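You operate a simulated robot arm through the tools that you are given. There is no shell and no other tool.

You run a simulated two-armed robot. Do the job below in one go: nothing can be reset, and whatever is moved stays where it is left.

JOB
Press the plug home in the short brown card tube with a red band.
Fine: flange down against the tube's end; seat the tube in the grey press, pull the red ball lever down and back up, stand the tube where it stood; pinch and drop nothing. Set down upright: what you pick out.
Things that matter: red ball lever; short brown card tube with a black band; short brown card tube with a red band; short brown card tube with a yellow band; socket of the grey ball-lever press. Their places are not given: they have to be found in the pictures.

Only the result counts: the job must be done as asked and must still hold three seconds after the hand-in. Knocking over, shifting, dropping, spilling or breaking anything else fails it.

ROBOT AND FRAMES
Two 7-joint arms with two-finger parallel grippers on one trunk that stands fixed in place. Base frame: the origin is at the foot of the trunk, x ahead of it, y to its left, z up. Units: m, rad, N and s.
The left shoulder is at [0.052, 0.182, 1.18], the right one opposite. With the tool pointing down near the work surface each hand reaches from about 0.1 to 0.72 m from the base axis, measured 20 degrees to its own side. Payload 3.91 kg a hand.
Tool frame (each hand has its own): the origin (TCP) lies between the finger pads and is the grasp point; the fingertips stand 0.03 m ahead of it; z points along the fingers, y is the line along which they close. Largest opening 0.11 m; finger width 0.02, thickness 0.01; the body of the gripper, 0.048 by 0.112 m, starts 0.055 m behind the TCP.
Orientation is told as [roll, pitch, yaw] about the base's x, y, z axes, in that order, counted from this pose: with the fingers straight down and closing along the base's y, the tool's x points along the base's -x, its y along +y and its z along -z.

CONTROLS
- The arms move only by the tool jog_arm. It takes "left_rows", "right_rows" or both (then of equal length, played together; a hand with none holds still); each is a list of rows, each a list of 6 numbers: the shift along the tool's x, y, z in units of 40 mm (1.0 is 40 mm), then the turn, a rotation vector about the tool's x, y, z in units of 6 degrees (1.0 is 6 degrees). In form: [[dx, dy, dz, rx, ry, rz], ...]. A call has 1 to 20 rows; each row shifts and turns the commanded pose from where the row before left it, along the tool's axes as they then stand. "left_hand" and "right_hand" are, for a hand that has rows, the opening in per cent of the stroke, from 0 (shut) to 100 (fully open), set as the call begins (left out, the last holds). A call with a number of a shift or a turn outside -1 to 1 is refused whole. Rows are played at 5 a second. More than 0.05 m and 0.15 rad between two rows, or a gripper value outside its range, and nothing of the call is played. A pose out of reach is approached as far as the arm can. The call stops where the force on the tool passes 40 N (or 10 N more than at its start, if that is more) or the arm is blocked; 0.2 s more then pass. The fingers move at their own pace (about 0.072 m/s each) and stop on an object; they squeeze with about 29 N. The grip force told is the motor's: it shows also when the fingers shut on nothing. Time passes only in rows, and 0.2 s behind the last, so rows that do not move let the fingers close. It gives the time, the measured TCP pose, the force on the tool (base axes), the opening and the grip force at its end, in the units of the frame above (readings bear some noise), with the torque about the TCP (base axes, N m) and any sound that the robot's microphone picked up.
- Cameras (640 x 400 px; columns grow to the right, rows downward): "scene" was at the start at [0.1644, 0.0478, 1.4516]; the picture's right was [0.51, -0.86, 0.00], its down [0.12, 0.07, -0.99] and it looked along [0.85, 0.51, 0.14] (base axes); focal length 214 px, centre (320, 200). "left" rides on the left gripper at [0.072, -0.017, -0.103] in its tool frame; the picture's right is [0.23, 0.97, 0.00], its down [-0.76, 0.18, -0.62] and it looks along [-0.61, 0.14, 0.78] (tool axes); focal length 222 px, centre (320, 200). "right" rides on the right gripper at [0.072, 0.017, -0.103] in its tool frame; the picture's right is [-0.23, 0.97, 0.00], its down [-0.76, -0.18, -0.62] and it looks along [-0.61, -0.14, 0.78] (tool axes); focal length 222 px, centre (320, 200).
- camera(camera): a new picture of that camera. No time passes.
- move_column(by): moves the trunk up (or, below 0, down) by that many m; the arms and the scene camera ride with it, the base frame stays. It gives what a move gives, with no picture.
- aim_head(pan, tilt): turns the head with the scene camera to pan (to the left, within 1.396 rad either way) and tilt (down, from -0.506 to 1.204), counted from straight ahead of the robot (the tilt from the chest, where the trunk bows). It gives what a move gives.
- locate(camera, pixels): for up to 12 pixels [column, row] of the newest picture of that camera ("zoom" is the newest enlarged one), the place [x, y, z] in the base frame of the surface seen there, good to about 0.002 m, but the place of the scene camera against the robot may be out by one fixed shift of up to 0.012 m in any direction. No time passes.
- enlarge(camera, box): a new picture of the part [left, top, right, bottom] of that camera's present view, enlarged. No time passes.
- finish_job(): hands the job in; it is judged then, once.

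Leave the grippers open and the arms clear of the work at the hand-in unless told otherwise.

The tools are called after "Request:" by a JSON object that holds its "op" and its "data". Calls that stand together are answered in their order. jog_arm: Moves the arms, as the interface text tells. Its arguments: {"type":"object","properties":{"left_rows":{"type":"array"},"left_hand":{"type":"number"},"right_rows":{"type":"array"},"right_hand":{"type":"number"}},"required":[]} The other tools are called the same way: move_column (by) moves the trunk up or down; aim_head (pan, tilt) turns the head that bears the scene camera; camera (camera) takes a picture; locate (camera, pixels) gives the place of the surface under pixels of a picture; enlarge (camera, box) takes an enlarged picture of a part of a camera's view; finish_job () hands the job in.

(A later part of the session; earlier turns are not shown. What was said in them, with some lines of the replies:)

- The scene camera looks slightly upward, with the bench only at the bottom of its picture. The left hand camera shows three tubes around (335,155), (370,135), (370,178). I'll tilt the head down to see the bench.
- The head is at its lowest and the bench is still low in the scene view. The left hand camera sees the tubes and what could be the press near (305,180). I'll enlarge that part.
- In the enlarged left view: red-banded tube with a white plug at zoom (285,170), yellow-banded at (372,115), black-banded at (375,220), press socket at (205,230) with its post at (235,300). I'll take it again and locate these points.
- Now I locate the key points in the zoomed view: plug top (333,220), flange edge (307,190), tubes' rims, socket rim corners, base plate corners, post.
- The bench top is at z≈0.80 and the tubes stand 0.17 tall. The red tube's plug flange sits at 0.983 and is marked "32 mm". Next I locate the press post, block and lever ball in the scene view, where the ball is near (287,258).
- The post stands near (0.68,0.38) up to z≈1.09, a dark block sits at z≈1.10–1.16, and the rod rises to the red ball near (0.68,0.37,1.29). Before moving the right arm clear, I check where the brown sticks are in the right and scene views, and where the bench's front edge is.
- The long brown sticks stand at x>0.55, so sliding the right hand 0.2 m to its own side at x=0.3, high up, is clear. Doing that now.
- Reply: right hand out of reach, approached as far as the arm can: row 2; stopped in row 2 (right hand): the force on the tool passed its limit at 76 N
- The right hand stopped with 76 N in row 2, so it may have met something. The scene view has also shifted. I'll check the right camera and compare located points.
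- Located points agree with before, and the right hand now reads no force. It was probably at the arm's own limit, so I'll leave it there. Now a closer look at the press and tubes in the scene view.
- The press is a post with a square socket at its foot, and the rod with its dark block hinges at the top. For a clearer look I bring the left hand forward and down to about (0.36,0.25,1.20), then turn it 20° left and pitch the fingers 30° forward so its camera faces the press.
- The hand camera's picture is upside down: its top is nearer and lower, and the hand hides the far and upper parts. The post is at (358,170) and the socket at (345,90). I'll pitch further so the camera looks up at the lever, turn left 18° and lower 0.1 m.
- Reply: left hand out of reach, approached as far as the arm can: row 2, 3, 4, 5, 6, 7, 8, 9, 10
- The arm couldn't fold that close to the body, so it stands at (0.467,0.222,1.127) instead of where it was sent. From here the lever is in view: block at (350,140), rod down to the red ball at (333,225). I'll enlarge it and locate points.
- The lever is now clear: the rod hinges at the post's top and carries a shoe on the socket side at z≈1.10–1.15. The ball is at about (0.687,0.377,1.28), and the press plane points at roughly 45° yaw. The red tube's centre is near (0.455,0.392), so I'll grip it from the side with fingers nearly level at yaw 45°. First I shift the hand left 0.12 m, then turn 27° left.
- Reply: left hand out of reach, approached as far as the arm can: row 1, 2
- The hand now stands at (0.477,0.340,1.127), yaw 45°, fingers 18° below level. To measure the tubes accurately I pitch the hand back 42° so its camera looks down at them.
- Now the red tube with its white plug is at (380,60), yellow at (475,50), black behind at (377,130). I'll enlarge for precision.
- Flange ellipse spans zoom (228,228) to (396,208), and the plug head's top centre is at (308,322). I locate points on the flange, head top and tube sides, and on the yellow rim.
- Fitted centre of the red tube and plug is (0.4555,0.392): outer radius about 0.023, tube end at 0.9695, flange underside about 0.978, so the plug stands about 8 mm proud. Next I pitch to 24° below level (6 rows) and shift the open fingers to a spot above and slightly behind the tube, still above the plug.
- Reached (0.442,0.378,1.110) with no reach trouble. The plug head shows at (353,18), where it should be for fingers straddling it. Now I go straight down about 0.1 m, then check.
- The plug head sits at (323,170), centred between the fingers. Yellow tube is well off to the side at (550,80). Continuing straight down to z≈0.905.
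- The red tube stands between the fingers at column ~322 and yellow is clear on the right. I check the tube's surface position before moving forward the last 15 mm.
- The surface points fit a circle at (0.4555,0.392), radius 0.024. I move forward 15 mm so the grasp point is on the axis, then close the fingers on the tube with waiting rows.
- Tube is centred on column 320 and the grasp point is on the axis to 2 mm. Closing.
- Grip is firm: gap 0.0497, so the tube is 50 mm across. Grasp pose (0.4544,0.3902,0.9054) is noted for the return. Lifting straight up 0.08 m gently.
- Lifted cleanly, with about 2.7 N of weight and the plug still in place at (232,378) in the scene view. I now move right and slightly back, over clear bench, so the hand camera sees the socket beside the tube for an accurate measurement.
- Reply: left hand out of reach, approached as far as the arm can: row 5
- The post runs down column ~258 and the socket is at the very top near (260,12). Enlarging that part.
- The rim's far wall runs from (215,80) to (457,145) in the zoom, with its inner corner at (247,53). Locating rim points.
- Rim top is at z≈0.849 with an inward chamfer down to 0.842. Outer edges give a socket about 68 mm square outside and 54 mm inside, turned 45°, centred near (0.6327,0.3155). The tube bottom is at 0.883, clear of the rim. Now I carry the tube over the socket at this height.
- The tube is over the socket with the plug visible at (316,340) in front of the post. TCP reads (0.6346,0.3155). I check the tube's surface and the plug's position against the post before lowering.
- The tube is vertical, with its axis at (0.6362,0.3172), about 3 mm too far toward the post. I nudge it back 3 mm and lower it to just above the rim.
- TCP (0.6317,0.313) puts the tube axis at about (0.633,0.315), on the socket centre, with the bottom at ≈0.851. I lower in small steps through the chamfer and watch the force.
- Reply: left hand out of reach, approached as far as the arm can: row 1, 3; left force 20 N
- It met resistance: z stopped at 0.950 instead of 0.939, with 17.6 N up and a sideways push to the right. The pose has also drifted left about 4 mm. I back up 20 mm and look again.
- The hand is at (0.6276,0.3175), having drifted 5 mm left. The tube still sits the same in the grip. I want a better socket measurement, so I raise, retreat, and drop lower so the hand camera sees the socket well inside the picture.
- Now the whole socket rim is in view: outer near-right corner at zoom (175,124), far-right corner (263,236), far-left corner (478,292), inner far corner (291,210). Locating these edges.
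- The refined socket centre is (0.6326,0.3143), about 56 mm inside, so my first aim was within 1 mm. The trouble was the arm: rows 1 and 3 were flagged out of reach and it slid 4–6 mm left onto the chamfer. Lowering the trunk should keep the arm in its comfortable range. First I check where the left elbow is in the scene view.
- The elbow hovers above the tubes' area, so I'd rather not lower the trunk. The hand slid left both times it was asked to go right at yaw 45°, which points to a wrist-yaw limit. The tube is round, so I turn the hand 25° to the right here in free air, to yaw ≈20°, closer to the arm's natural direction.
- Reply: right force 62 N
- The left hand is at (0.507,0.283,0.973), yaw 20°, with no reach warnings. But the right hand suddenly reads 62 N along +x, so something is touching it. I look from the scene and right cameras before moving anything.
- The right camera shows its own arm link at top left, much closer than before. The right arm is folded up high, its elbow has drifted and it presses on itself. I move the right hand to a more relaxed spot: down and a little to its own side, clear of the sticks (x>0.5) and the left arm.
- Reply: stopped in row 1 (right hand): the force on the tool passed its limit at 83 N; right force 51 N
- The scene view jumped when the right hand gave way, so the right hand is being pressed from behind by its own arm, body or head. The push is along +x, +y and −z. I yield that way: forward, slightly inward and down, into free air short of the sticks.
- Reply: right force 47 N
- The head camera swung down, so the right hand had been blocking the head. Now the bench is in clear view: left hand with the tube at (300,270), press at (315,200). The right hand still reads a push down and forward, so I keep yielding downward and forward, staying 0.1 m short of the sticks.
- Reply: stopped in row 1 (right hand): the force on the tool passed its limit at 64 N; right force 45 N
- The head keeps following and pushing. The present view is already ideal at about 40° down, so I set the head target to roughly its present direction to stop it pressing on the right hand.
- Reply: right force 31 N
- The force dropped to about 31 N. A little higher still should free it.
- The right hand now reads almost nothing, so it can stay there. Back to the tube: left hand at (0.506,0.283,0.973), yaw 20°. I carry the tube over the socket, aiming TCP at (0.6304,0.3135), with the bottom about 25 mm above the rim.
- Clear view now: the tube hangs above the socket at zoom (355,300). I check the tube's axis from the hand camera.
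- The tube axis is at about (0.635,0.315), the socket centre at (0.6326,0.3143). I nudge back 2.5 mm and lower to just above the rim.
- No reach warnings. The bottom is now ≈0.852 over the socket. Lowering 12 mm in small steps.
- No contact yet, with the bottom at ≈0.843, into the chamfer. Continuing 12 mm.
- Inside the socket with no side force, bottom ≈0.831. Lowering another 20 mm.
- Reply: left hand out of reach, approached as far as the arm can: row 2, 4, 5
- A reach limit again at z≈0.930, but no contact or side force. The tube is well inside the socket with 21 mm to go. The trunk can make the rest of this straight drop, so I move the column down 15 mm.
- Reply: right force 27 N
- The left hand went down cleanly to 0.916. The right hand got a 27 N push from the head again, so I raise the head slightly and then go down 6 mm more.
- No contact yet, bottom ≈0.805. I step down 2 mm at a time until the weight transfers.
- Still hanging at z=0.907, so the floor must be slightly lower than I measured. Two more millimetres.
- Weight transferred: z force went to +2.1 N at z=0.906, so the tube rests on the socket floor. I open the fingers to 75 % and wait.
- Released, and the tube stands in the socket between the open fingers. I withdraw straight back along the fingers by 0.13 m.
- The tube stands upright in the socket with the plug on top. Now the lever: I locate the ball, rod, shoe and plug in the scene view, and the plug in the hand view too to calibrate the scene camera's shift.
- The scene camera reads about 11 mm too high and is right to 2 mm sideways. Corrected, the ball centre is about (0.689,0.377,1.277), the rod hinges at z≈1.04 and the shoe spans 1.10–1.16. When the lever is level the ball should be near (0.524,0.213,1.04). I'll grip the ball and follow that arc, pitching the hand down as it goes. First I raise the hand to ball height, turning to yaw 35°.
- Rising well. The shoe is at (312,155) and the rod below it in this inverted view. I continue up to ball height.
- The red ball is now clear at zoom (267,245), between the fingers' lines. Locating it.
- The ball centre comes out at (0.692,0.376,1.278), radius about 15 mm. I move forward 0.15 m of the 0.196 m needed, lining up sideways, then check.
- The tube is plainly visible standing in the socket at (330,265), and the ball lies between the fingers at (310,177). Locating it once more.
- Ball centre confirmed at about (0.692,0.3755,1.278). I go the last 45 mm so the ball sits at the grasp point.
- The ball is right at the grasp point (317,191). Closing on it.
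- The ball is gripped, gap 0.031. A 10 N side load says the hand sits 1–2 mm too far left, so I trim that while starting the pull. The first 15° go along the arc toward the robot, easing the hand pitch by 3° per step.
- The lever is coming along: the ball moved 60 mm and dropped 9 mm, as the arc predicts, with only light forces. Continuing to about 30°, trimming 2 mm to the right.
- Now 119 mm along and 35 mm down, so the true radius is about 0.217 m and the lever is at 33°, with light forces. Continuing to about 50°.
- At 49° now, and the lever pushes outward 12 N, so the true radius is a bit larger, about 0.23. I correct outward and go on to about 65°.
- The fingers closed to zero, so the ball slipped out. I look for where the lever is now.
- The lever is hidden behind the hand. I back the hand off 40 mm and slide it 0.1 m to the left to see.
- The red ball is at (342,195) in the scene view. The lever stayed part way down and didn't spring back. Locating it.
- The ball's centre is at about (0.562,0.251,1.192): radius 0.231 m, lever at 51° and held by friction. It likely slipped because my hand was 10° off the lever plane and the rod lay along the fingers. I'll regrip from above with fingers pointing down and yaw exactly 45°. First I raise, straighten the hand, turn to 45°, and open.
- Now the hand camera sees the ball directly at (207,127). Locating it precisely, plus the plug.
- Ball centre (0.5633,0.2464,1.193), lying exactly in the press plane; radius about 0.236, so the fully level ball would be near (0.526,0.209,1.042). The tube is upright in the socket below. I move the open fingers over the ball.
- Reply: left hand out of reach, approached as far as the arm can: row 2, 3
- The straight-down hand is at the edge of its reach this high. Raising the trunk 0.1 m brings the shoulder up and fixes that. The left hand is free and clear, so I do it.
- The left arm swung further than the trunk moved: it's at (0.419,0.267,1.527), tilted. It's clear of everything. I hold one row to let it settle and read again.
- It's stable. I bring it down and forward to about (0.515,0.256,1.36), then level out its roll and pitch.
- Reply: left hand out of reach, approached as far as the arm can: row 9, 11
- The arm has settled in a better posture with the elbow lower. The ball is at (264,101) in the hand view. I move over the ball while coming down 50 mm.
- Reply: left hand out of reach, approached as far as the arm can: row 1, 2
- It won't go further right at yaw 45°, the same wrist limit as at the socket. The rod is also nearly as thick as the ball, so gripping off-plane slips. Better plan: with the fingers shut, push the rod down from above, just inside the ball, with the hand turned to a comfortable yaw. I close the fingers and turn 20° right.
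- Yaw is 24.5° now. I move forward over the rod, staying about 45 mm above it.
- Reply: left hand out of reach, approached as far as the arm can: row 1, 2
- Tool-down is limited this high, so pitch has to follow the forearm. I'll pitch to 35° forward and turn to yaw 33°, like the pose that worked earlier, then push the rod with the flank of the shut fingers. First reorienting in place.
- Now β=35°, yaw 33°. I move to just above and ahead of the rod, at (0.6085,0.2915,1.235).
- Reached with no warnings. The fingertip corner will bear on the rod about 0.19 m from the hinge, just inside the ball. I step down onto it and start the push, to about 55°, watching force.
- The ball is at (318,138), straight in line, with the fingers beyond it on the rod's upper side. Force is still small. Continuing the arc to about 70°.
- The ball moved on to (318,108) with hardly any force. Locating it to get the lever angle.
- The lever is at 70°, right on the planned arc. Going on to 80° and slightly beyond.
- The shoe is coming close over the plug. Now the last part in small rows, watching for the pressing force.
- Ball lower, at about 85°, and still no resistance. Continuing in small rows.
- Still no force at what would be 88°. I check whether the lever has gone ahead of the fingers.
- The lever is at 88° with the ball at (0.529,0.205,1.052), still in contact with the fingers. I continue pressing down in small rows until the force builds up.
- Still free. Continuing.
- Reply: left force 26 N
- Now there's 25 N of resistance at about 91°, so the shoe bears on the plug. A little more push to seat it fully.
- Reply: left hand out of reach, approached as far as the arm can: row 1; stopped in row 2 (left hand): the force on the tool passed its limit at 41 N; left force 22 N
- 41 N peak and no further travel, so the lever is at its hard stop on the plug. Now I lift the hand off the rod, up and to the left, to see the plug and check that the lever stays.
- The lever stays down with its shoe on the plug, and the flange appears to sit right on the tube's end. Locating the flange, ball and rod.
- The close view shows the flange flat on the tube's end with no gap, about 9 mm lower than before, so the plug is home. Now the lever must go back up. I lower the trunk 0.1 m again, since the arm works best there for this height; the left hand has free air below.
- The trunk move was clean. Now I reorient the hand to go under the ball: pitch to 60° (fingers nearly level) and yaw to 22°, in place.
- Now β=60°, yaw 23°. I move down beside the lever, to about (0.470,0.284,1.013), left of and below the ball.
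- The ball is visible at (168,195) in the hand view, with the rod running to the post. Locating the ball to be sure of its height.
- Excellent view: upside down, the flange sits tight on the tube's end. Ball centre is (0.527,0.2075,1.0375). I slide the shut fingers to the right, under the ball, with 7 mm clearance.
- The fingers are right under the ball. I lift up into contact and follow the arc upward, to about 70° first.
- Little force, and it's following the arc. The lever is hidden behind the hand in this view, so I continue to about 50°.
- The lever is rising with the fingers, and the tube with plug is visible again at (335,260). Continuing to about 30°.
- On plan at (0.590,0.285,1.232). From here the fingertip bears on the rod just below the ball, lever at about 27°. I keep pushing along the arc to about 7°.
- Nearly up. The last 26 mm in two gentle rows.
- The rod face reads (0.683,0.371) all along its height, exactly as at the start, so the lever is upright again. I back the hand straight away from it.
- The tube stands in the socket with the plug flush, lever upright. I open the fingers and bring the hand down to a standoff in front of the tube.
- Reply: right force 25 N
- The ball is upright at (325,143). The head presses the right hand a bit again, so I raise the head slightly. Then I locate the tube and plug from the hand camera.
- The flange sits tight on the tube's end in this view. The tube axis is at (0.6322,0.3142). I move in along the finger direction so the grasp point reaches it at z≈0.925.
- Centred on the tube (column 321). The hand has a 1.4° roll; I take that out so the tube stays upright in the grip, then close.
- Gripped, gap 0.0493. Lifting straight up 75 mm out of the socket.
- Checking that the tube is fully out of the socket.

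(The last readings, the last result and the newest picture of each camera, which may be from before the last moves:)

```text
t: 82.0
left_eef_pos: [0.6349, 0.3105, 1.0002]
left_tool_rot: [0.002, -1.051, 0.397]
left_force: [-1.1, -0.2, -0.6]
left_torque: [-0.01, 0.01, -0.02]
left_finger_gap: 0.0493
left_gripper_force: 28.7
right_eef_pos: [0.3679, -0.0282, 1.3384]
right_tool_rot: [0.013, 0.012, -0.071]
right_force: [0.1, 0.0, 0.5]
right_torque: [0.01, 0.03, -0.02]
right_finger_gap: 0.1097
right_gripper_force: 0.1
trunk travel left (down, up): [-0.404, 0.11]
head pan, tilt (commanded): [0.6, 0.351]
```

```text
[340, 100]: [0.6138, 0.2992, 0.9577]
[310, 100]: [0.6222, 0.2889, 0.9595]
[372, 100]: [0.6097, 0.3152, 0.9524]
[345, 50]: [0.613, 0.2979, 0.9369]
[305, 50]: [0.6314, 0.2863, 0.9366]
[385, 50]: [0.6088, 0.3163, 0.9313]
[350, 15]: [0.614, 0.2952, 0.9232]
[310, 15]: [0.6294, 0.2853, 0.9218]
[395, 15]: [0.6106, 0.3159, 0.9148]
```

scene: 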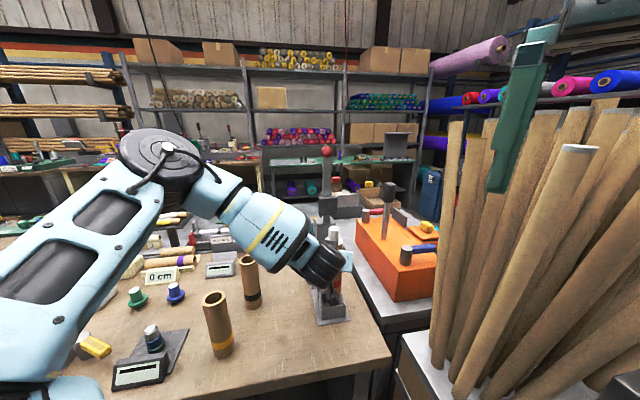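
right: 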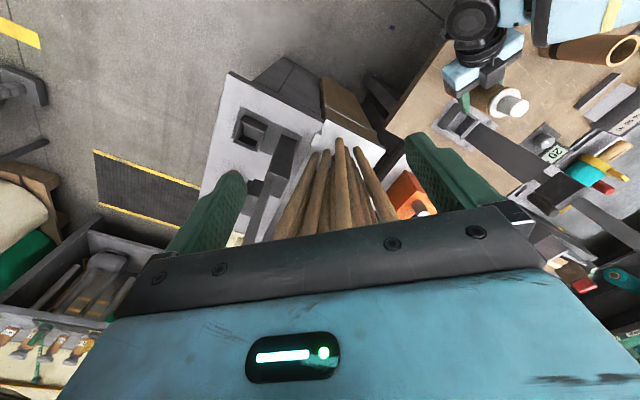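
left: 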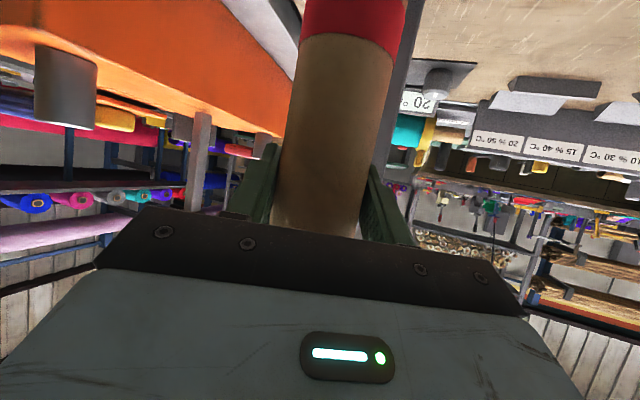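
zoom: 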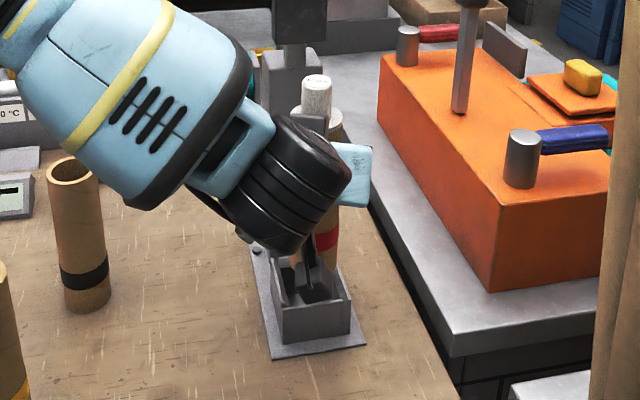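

The tube is out, with its bottom at ≈0.876 and its axis right at the grasp point. Now I carry it back: first retreat to about (0.50,0.33), then turn to yaw 45° as at the original grasp.

Request:
{"op": "jog_arm", "data": {"left_rows": [[0.18, 0.22, -0.318, 0, 0, 0], [0.36, 0.44, -0.635, 0, 0, 0], [0.36, 0.44, -0.635, 0, 0, 0], [0.36, 0.44, -0.635, 0, 0, 0], [0.18, 0.22, -0.318, 0, 0, 0], [0, 0, 0, -0.4, 0, -0.23], [0, 0, 0, -0.7, 0, -0.4], [0, 0, 0, -0.8, 0, -0.46], [0, 0, 0, -0.8, 0, -0.46], [0, 0, 0, -0.52, 0, -0.3]]}}

Request:
{"op": "camera", "data": {"camera": "left"}}

Request:
{"op": "camera", "data": {"camera": "scene"}}

```text
t: 84.2
left_eef_pos: [0.4979, 0.3304, 0.9998]
left_tool_rot: [-0.002, -1.05, 0.79]
left_force: [-0.4, 0.6, -2.1]
left_torque: [0.0, -0.01, 0.01]
left_finger_gap: 0.0492
left_gripper_force: 29.0
right_eef_pos: [0.3693, -0.0279, 1.3393]
right_tool_rot: [0.014, 0.01, -0.071]
right_force: [-0.5, -0.1, -0.9]
right_torque: [0.0, -0.01, -0.03]
right_finger_gap: 0.1098
right_gripper_force: 0.1
trunk travel left (down, up): [-0.404, 0.11]
head pan, tilt (commanded): [0.6, 0.351]
```

```text
taken
```

left: 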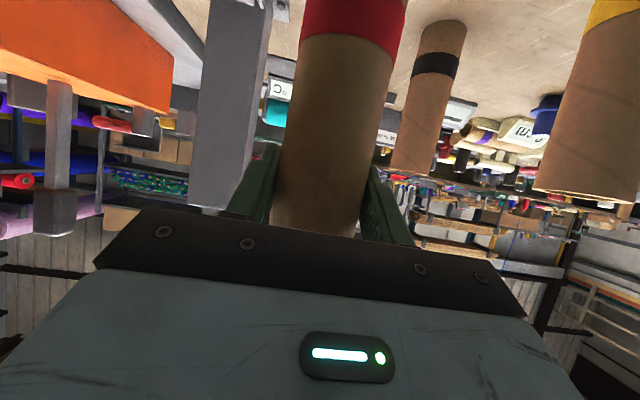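

```text
taken
```

scene: 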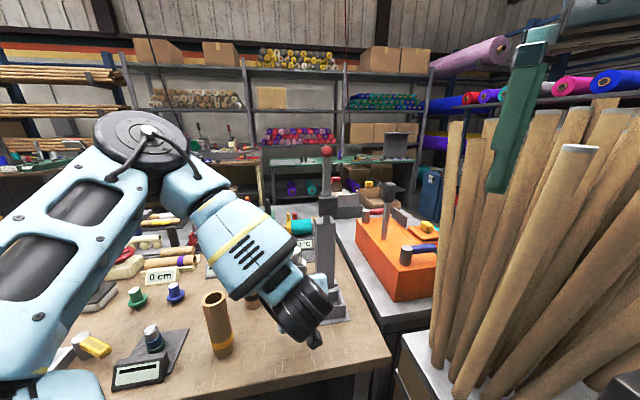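

On course. Yellow is off to the side at (590,100). Now I slide 74 mm left to stand over the original spot.

Request:
{"op": "jog_arm", "data": {"left_rows": [[-0.04, 0.42, 0.07, 0, 0, 0], [-0.058, 0.6, 0.1, 0, 0, 0], [-0.05, 0.55, 0.09, 0, 0, 0], [-0.022, 0.27, 0.04, 0, 0, 0]]}}

Request:
{"op": "camera", "data": {"camera": "left"}}

Request:
{"op": "locate", "data": {"camera": "left", "pixels": [[340, 100], [310, 100], [372, 100], [345, 50], [305, 50], [385, 50], [350, 15], [310, 15], [395, 15]]}}

```text
t: 85.2
left_eef_pos: [0.4531, 0.3916, 0.9994]
left_tool_rot: [0.001, -1.052, 0.789]
left_force: [-0.3, 0.4, -1.0]
left_torque: [-0.03, 0.01, -0.01]
left_finger_gap: 0.0494
left_gripper_force: 29.3
right_eef_pos: [0.3672, -0.0277, 1.338]
right_tool_rot: [0.014, 0.011, -0.072]
right_force: [-0.2, -0.5, 0.2]
right_torque: [0.0, 0.03, 0.0]
right_finger_gap: 0.1101
right_gripper_force: 0.0
trunk travel left (down, up): [-0.404, 0.11]
head pan, tilt (commanded): [0.6, 0.351]
```

```text
taken
```

left: 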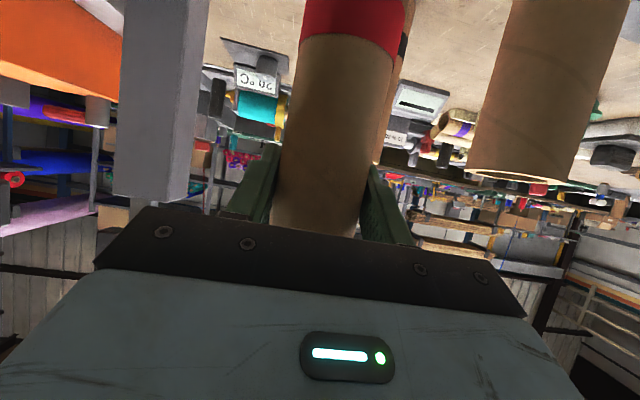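

```text
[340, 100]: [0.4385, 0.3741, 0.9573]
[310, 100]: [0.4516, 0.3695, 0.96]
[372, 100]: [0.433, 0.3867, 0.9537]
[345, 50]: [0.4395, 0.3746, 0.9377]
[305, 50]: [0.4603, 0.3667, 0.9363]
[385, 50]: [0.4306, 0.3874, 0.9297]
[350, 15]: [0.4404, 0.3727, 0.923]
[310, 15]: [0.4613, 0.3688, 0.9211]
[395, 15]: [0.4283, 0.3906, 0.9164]
```

The carried tube's axis is at (0.4545,0.3925), within 1 mm of where it stood. Lowering 68 mm.

Request:
{"op": "jog_arm", "data": {"left_rows": [[0.35, 0, 0.2, 0, 0, 0], [0.38, 0, 0.218, 0, 0, 0], [0.38, 0, 0.218, 0, 0, 0], [0.25, 0, 0.143, 0, 0, 0], [0.12, 0, 0.069, 0, 0, 0]]}}

Request:
{"op": "camera", "data": {"camera": "left"}}

```text
t: 86.4
left_eef_pos: [0.4551, 0.3941, 0.9326]
left_tool_rot: [-0.002, -1.052, 0.79]
left_force: [-0.2, -0.7, -1.7]
left_torque: [0.0, 0.01, 0.01]
left_finger_gap: 0.0492
left_gripper_force: 29.0
right_eef_pos: [0.3695, -0.0271, 1.3391]
right_tool_rot: [0.014, 0.009, -0.071]
right_force: [-0.4, 0.7, -0.4]
right_torque: [-0.02, -0.01, -0.04]
right_finger_gap: 0.1099
right_gripper_force: 0.0
trunk travel left (down, up): [-0.404, 0.11]
head pan, tilt (commanded): [0.6, 0.351]
```

```text
taken
```

left: 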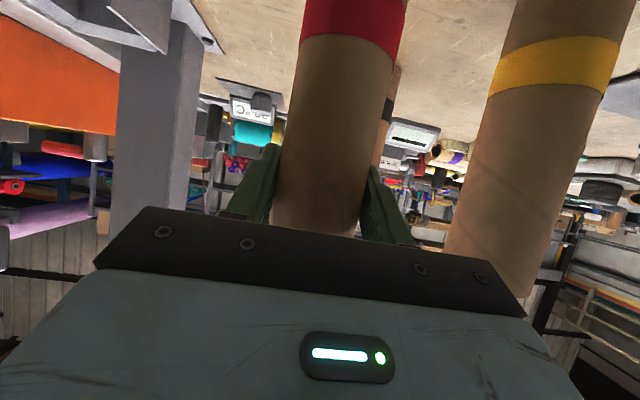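

About 8 mm to go. Small steps of 2.5 mm now.

Request:
{"op": "jog_arm", "data": {"left_rows": [[0.054, 0, 0.031, 0, 0, 0], [0.054, 0, 0.031, 0, 0, 0]]}}

```text
t: 87.0
left_eef_pos: [0.4549, 0.3928, 0.9266]
left_tool_rot: [-0.001, -1.051, 0.789]
left_force: [-0.1, -0.7, -1.6]
left_torque: [0.01, -0.01, -0.01]
left_finger_gap: 0.0493
left_gripper_force: 29.0
right_eef_pos: [0.3688, -0.0274, 1.3385]
right_tool_rot: [0.015, 0.01, -0.071]
right_force: [0.5, -0.3, 0.6]
right_torque: [0.01, 0.01, 0.01]
right_finger_gap: 0.1099
right_gripper_force: 0.2
trunk travel left (down, up): [-0.404, 0.11]
head pan, tilt (commanded): [0.6, 0.351]
```

Request:
{"op": "jog_arm", "data": {"left_rows": [[0.03, 0, 0.017, 0, 0, 0], [0.03, 0, 0.017, 0, 0, 0]]}}

```text
t: 87.6
left_eef_pos: [0.4537, 0.3924, 0.9246]
left_tool_rot: [-0.004, -1.054, 0.79]
left_force: [-1.7, -1.4, 6.5]
left_torque: [-0.17, 0.32, 0.03]
left_finger_gap: 0.0492
left_gripper_force: 29.5
right_eef_pos: [0.3684, -0.0281, 1.3391]
right_tool_rot: [0.016, 0.01, -0.071]
right_force: [0.1, 0.3, 0.8]
right_torque: [-0.01, -0.03, 0.0]
right_finger_gap: 0.11
right_gripper_force: 0.1
trunk travel left (down, up): [-0.404, 0.11]
head pan, tilt (commanded): [0.6, 0.351]
```

Contact, 6.5 N up: the tube is standing on the bench. I ease off 1 mm and open the fingers.

Request:
{"op": "jog_arm", "data": {"left_rows": [[-0.02, 0, -0.011, 0, 0, 0], [0, 0, 0, 0, 0, 0]]}}

Request:
{"op": "jog_arm", "data": {"left_rows": [[0, 0, 0, 0, 0, 0], [0, 0, 0, 0, 0, 0], [0, 0, 0, 0, 0, 0]], "left_hand": 80}}

Request:
{"op": "camera", "data": {"camera": "left"}}

```text
t: 88.2
left_eef_pos: [0.4544, 0.3925, 0.9253]
left_tool_rot: [-0.003, -1.053, 0.791]
left_force: [2.0, -3.2, 6.5]
left_torque: [-0.43, 0.0, 0.07]
left_finger_gap: 0.0495
left_gripper_force: 29.3
right_eef_pos: [0.369, -0.0297, 1.3396]
right_tool_rot: [0.016, 0.01, -0.073]
right_force: [0.4, 1.0, 0.3]
right_torque: [0.01, -0.01, 0.01]
right_finger_gap: 0.1099
right_gripper_force: 0.0
trunk travel left (down, up): [-0.404, 0.11]
head pan, tilt (commanded): [0.6, 0.351]
```

```text
t: 89.0
left_eef_pos: [0.4538, 0.3935, 0.9252]
left_tool_rot: [0.0, -1.051, 0.79]
left_force: [-0.7, -0.4, 0.3]
left_torque: [0.0, 0.02, 0.03]
left_finger_gap: 0.0881
left_gripper_force: 0.1
right_eef_pos: [0.3676, -0.028, 1.3391]
right_tool_rot: [0.013, 0.011, -0.072]
right_force: [0.4, -0.4, 0.2]
right_torque: [0.02, -0.02, 0.0]
right_finger_gap: 0.1101
right_gripper_force: 0.1
trunk travel left (down, up): [-0.404, 0.11]
head pan, tilt (commanded): [0.6, 0.351]
```

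```text
taken
```

left: 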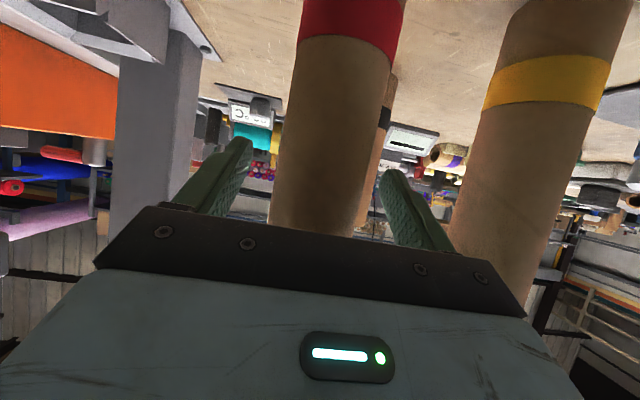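

Released and standing. I move back 20 mm, then straight up with the open fingers straddling tube and plug.

Request:
{"op": "jog_arm", "data": {"left_rows": [[0.124, 0, -0.217, 0, 0, 0], [0.124, 0, -0.217, 0, 0, 0]]}}

Request:
{"op": "camera", "data": {"camera": "left"}}

```text
t: 89.6
left_eef_pos: [0.4395, 0.3776, 0.9241]
left_tool_rot: [-0.001, -1.052, 0.789]
left_force: [-0.1, -0.6, -0.1]
left_torque: [-0.03, 0.03, 0.04]
left_finger_gap: 0.088
left_gripper_force: 0.1
right_eef_pos: [0.3691, -0.029, 1.3389]
right_tool_rot: [0.013, 0.011, -0.072]
right_force: [0.9, -0.3, 0.2]
right_torque: [0.01, 0.01, 0.0]
right_finger_gap: 0.1101
right_gripper_force: 0.1
trunk travel left (down, up): [-0.404, 0.11]
head pan, tilt (commanded): [0.6, 0.351]
```

```text
taken
```

left: 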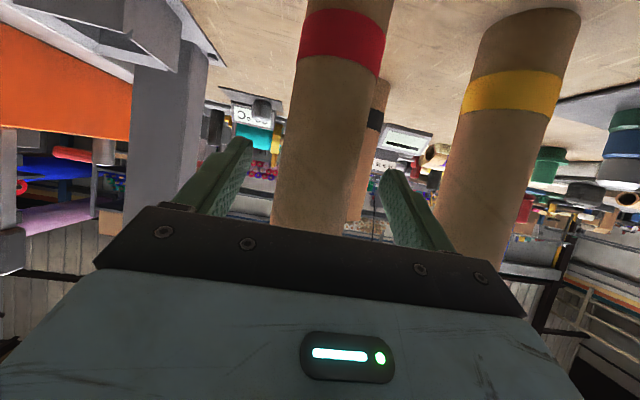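

Clear on both sides. Going straight up 0.1 m first.

Request:
{"op": "jog_arm", "data": {"left_rows": [[-0.5, 0, -0.286, 0, 0, 0], [-0.6, 0, -0.343, 0, 0, 0], [-0.6, 0, -0.343, 0, 0, 0], [-0.5, 0, -0.286, 0, 0, 0]]}}

Request:
{"op": "camera", "data": {"camera": "left"}}

```text
t: 90.6
left_eef_pos: [0.4386, 0.3789, 1.026]
left_tool_rot: [0.0, -1.052, 0.789]
left_force: [0.3, -0.1, -0.3]
left_torque: [0.02, 0.02, 0.02]
left_finger_gap: 0.0879
left_gripper_force: 0.1
right_eef_pos: [0.3669, -0.0277, 1.3382]
right_tool_rot: [0.014, 0.011, -0.073]
right_force: [-0.5, -0.2, -0.4]
right_torque: [0.03, -0.01, 0.0]
right_finger_gap: 0.1099
right_gripper_force: 0.1
trunk travel left (down, up): [-0.404, 0.11]
head pan, tilt (commanded): [0.6, 0.351]
```

```text
taken
```

left: 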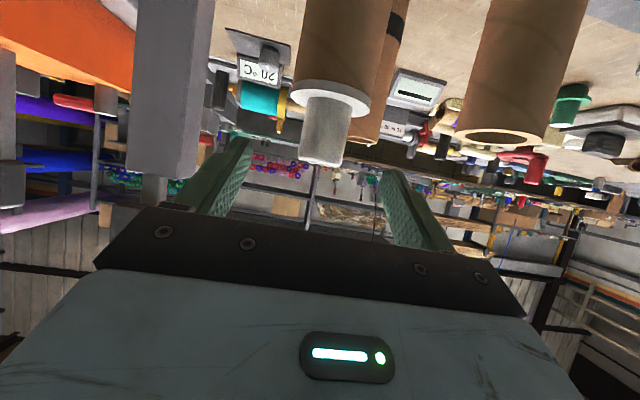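

The plug's flange is flat on the tube's end, at (330,92). Continuing up another 0.1 m.

Request:
{"op": "jog_arm", "data": {"left_rows": [[-0.6, 0, -0.343, 0, 0, 0], [-0.6, 0, -0.343, 0, 0, 0], [-0.6, 0, -0.343, 0, 0, 0], [-0.4, 0, -0.229, 0, 0, 0]]}}

Request:
{"op": "camera", "data": {"camera": "left"}}

Request:
{"op": "camera", "data": {"camera": "scene"}}

```text
t: 91.6
left_eef_pos: [0.4394, 0.3751, 1.1296]
left_tool_rot: [-0.001, -1.05, 0.79]
left_force: [0.0, 0.3, 0.4]
left_torque: [0.0, 0.0, 0.02]
left_finger_gap: 0.0884
left_gripper_force: 0.0
right_eef_pos: [0.3678, -0.0282, 1.3383]
right_tool_rot: [0.016, 0.012, -0.071]
right_force: [0.6, -0.4, -0.4]
right_torque: [0.03, 0.0, -0.01]
right_finger_gap: 0.11
right_gripper_force: 0.1
trunk travel left (down, up): [-0.404, 0.11]
head pan, tilt (commanded): [0.6, 0.351]
```

```text
taken
```

left: 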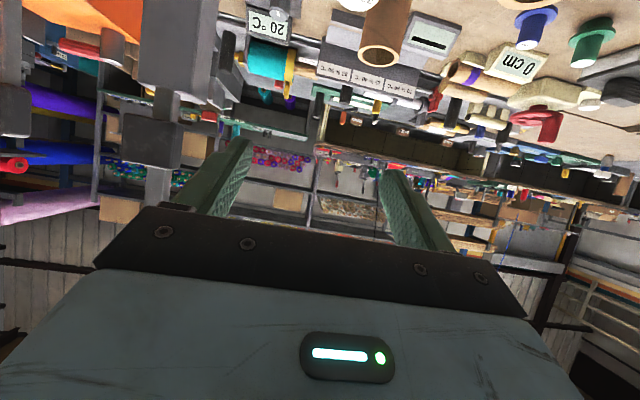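

```text
taken
```

scene: 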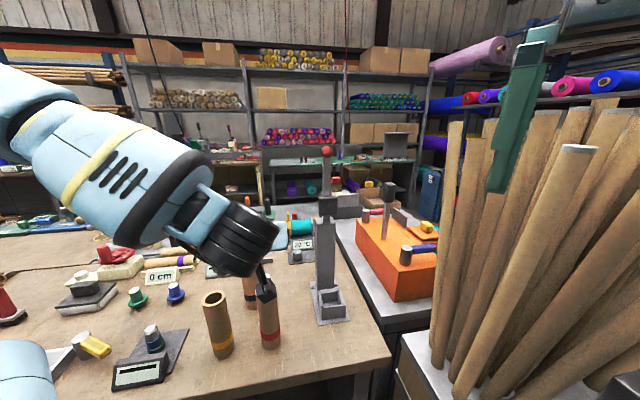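

All clear above. I tip the hand back and shift right so its camera can inspect the tube where it stands.

Request:
{"op": "jog_arm", "data": {"left_rows": [[0, -0.4, -0.2, 0, 1, 0], [0, -0.4, -0.2, 0, 1, 0], [0, -0.4, -0.2, 0, 1, 0], [0, -0.2, -0.3, 0, 1, 0], [0, 0, -0.3, 0, 1, 0]]}}

Request:
{"op": "camera", "data": {"camera": "left"}}

Request:
{"op": "camera", "data": {"camera": "scene"}}

```text
t: 92.8
left_eef_pos: [0.4561, 0.3148, 1.1598]
left_tool_rot: [-0.002, -0.526, 0.786]
left_force: [-0.1, 0.3, -0.2]
left_torque: [0.02, -0.03, 0.01]
left_finger_gap: 0.088
left_gripper_force: 0.1
right_eef_pos: [0.3687, -0.0274, 1.338]
right_tool_rot: [0.012, 0.01, -0.072]
right_force: [0.1, 0.0, -0.1]
right_torque: [-0.02, -0.01, -0.01]
right_finger_gap: 0.11
right_gripper_force: 0.1
trunk travel left (down, up): [-0.404, 0.11]
head pan, tilt (commanded): [0.6, 0.351]
```

```text
taken
```

left: 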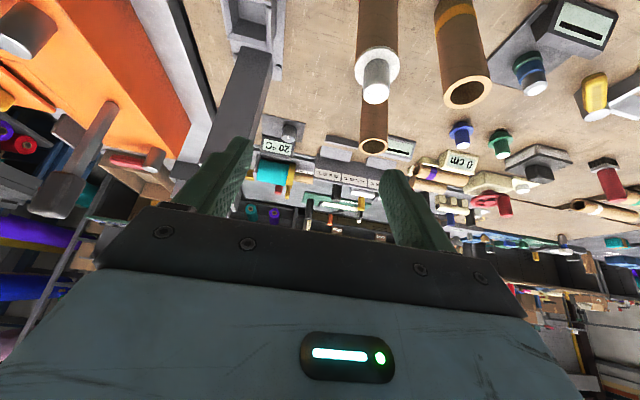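

```text
taken
```

scene: 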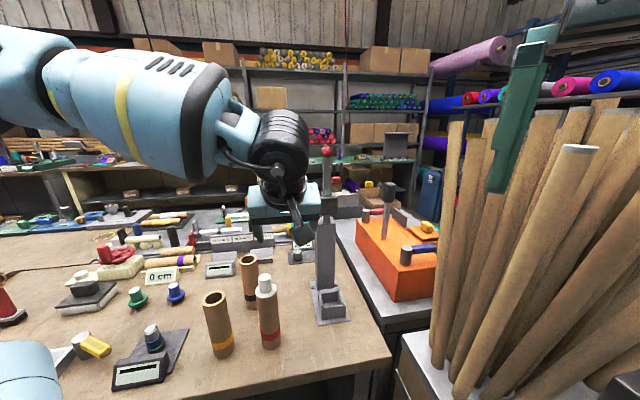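

The tube stands back in its row with the plug in it. I enlarge and measure position and flange height against the earlier readings, and check the lever.

Request:
{"op": "enlarge", "data": {"camera": "left", "box": [310, 0, 438, 120]}}

Request:
{"op": "locate", "data": {"camera": "left", "pixels": [[376, 93], [358, 68], [397, 64], [377, 50], [377, 46], [376, 30], [362, 30], [394, 30], [372, 10]]}}

Request:
{"op": "locate", "data": {"camera": "scene", "pixels": [[326, 151], [326, 170], [326, 190], [326, 205]]}}

```text
3.33 times, centred on (374, 60) of left
```

zoom: 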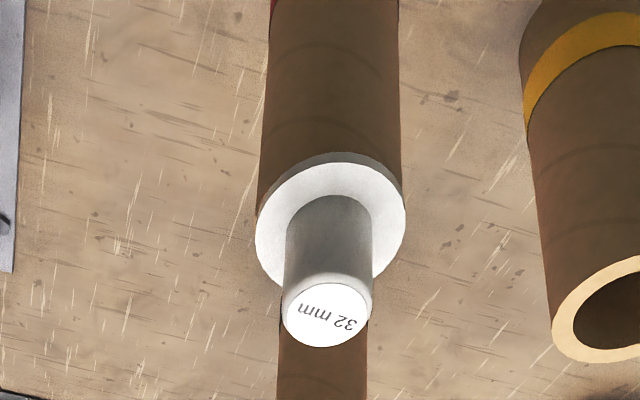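

```text
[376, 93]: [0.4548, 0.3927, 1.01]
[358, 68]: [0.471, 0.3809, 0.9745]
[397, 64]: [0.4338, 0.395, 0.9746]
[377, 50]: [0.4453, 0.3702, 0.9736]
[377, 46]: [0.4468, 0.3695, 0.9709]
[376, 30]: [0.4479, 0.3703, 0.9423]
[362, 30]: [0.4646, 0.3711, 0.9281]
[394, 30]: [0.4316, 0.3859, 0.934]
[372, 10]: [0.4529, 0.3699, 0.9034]
```

```text
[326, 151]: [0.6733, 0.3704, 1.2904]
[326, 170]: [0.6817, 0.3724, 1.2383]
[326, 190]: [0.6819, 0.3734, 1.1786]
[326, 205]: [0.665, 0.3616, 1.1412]
```

Measured: plug top at (0.4548,0.3927), 1 mm from where it stood; flange top at 0.9745, down 8 mm and flush on the tube's end (0.9695 plus its 5 mm thickness). The ball is upright as at the start. Now I raise the left hand clear of the work and open it fully.

Request:
{"op": "jog_arm", "data": {"left_rows": [[-0.45, 0, -0.78, 0, 0, 0], [-0.45, 0, -0.78, 0, 0, 0], [-0.45, 0, -0.78, 0, 0, 0]], "left_hand": 100}}

Request:
{"op": "camera", "data": {"camera": "scene"}}

Request:
{"op": "camera", "data": {"camera": "left"}}

```text
t: 93.6
left_eef_pos: [0.4544, 0.3141, 1.2686]
left_tool_rot: [0.002, -0.527, 0.788]
left_force: [0.2, 0.0, 1.1]
left_torque: [0.01, 0.03, 0.02]
left_finger_gap: 0.1099
left_gripper_force: 0.1
right_eef_pos: [0.3679, -0.0285, 1.3385]
right_tool_rot: [0.015, 0.011, -0.071]
right_force: [0.5, 0.8, 0.6]
right_torque: [-0.04, 0.04, 0.0]
right_finger_gap: 0.1098
right_gripper_force: 0.0
trunk travel left (down, up): [-0.404, 0.11]
head pan, tilt (commanded): [0.6, 0.351]
```

```text
taken
```

scene: 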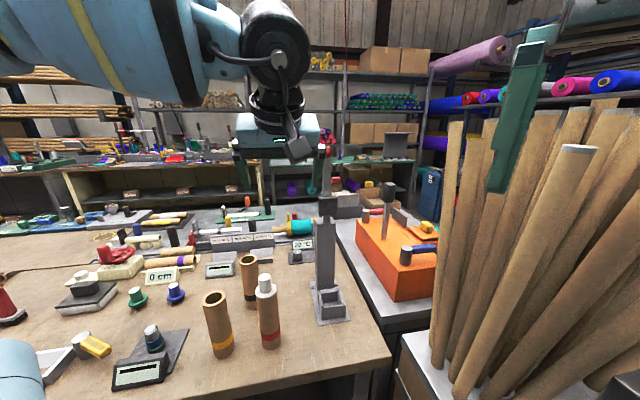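

```text
taken
```

left: 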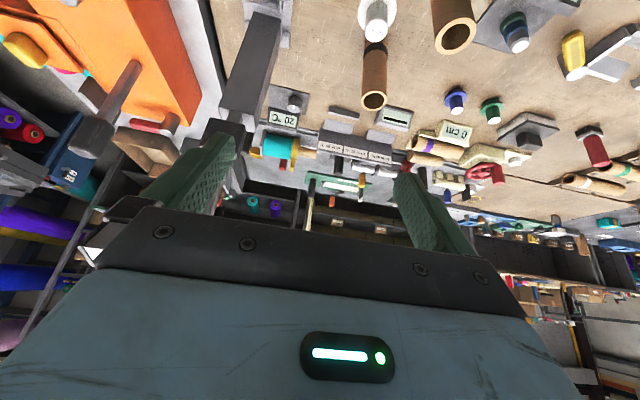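

All three tubes stand upright, the press is empty, its lever is up, and both hands are open and clear. One last check that yellow and black have not moved.

Request:
{"op": "locate", "data": {"camera": "left", "pixels": [[362, 98], [386, 98], [374, 92], [438, 40], [474, 32], [455, 20], [374, 33]]}}

```text
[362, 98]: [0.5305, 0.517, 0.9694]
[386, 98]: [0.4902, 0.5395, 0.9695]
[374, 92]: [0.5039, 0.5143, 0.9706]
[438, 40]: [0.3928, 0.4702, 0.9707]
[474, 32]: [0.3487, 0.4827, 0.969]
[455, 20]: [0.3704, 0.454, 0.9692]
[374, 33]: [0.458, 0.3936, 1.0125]
```

Black (≈0.512,0.535) and yellow (≈0.371,0.476) are where they were. Everything is in place, so I hand the job in.

Request:
{"op": "finish_job", "data": {}}

```text
The job is handed in.
```

The plug is pressed home in the red-banded tube. The flange now sits flat on the tube's end, about 8 mm lower than before. I've handed the job in; no result came back.

- **Tube:** it stands upright within about 1 mm of where it started.
- **Press:** the socket is empty and the red ball lever is upright again, as at the start.
- **Other tubes:** the black-banded and yellow-banded tubes haven't moved, as far as I could measure.
- **Hands:** both grippers are open and clear of the work.

Three things went wrong on the way, and I recovered from each:

- **First insertion:** the tube touched the socket's chamfered rim (about 18 N) because the arm drifted sideways. I backed off and re-aimed, and it then went in freely.
- **Lever:** the red ball slipped out of the fingers at about 50° down. The lever stayed where it was, and I pushed it the rest of the way with the fingers shut.
- **Right hand:** it was pushed by the robot's own head, up to about 83 N, until I moved both apart. It touched nothing on the bench.
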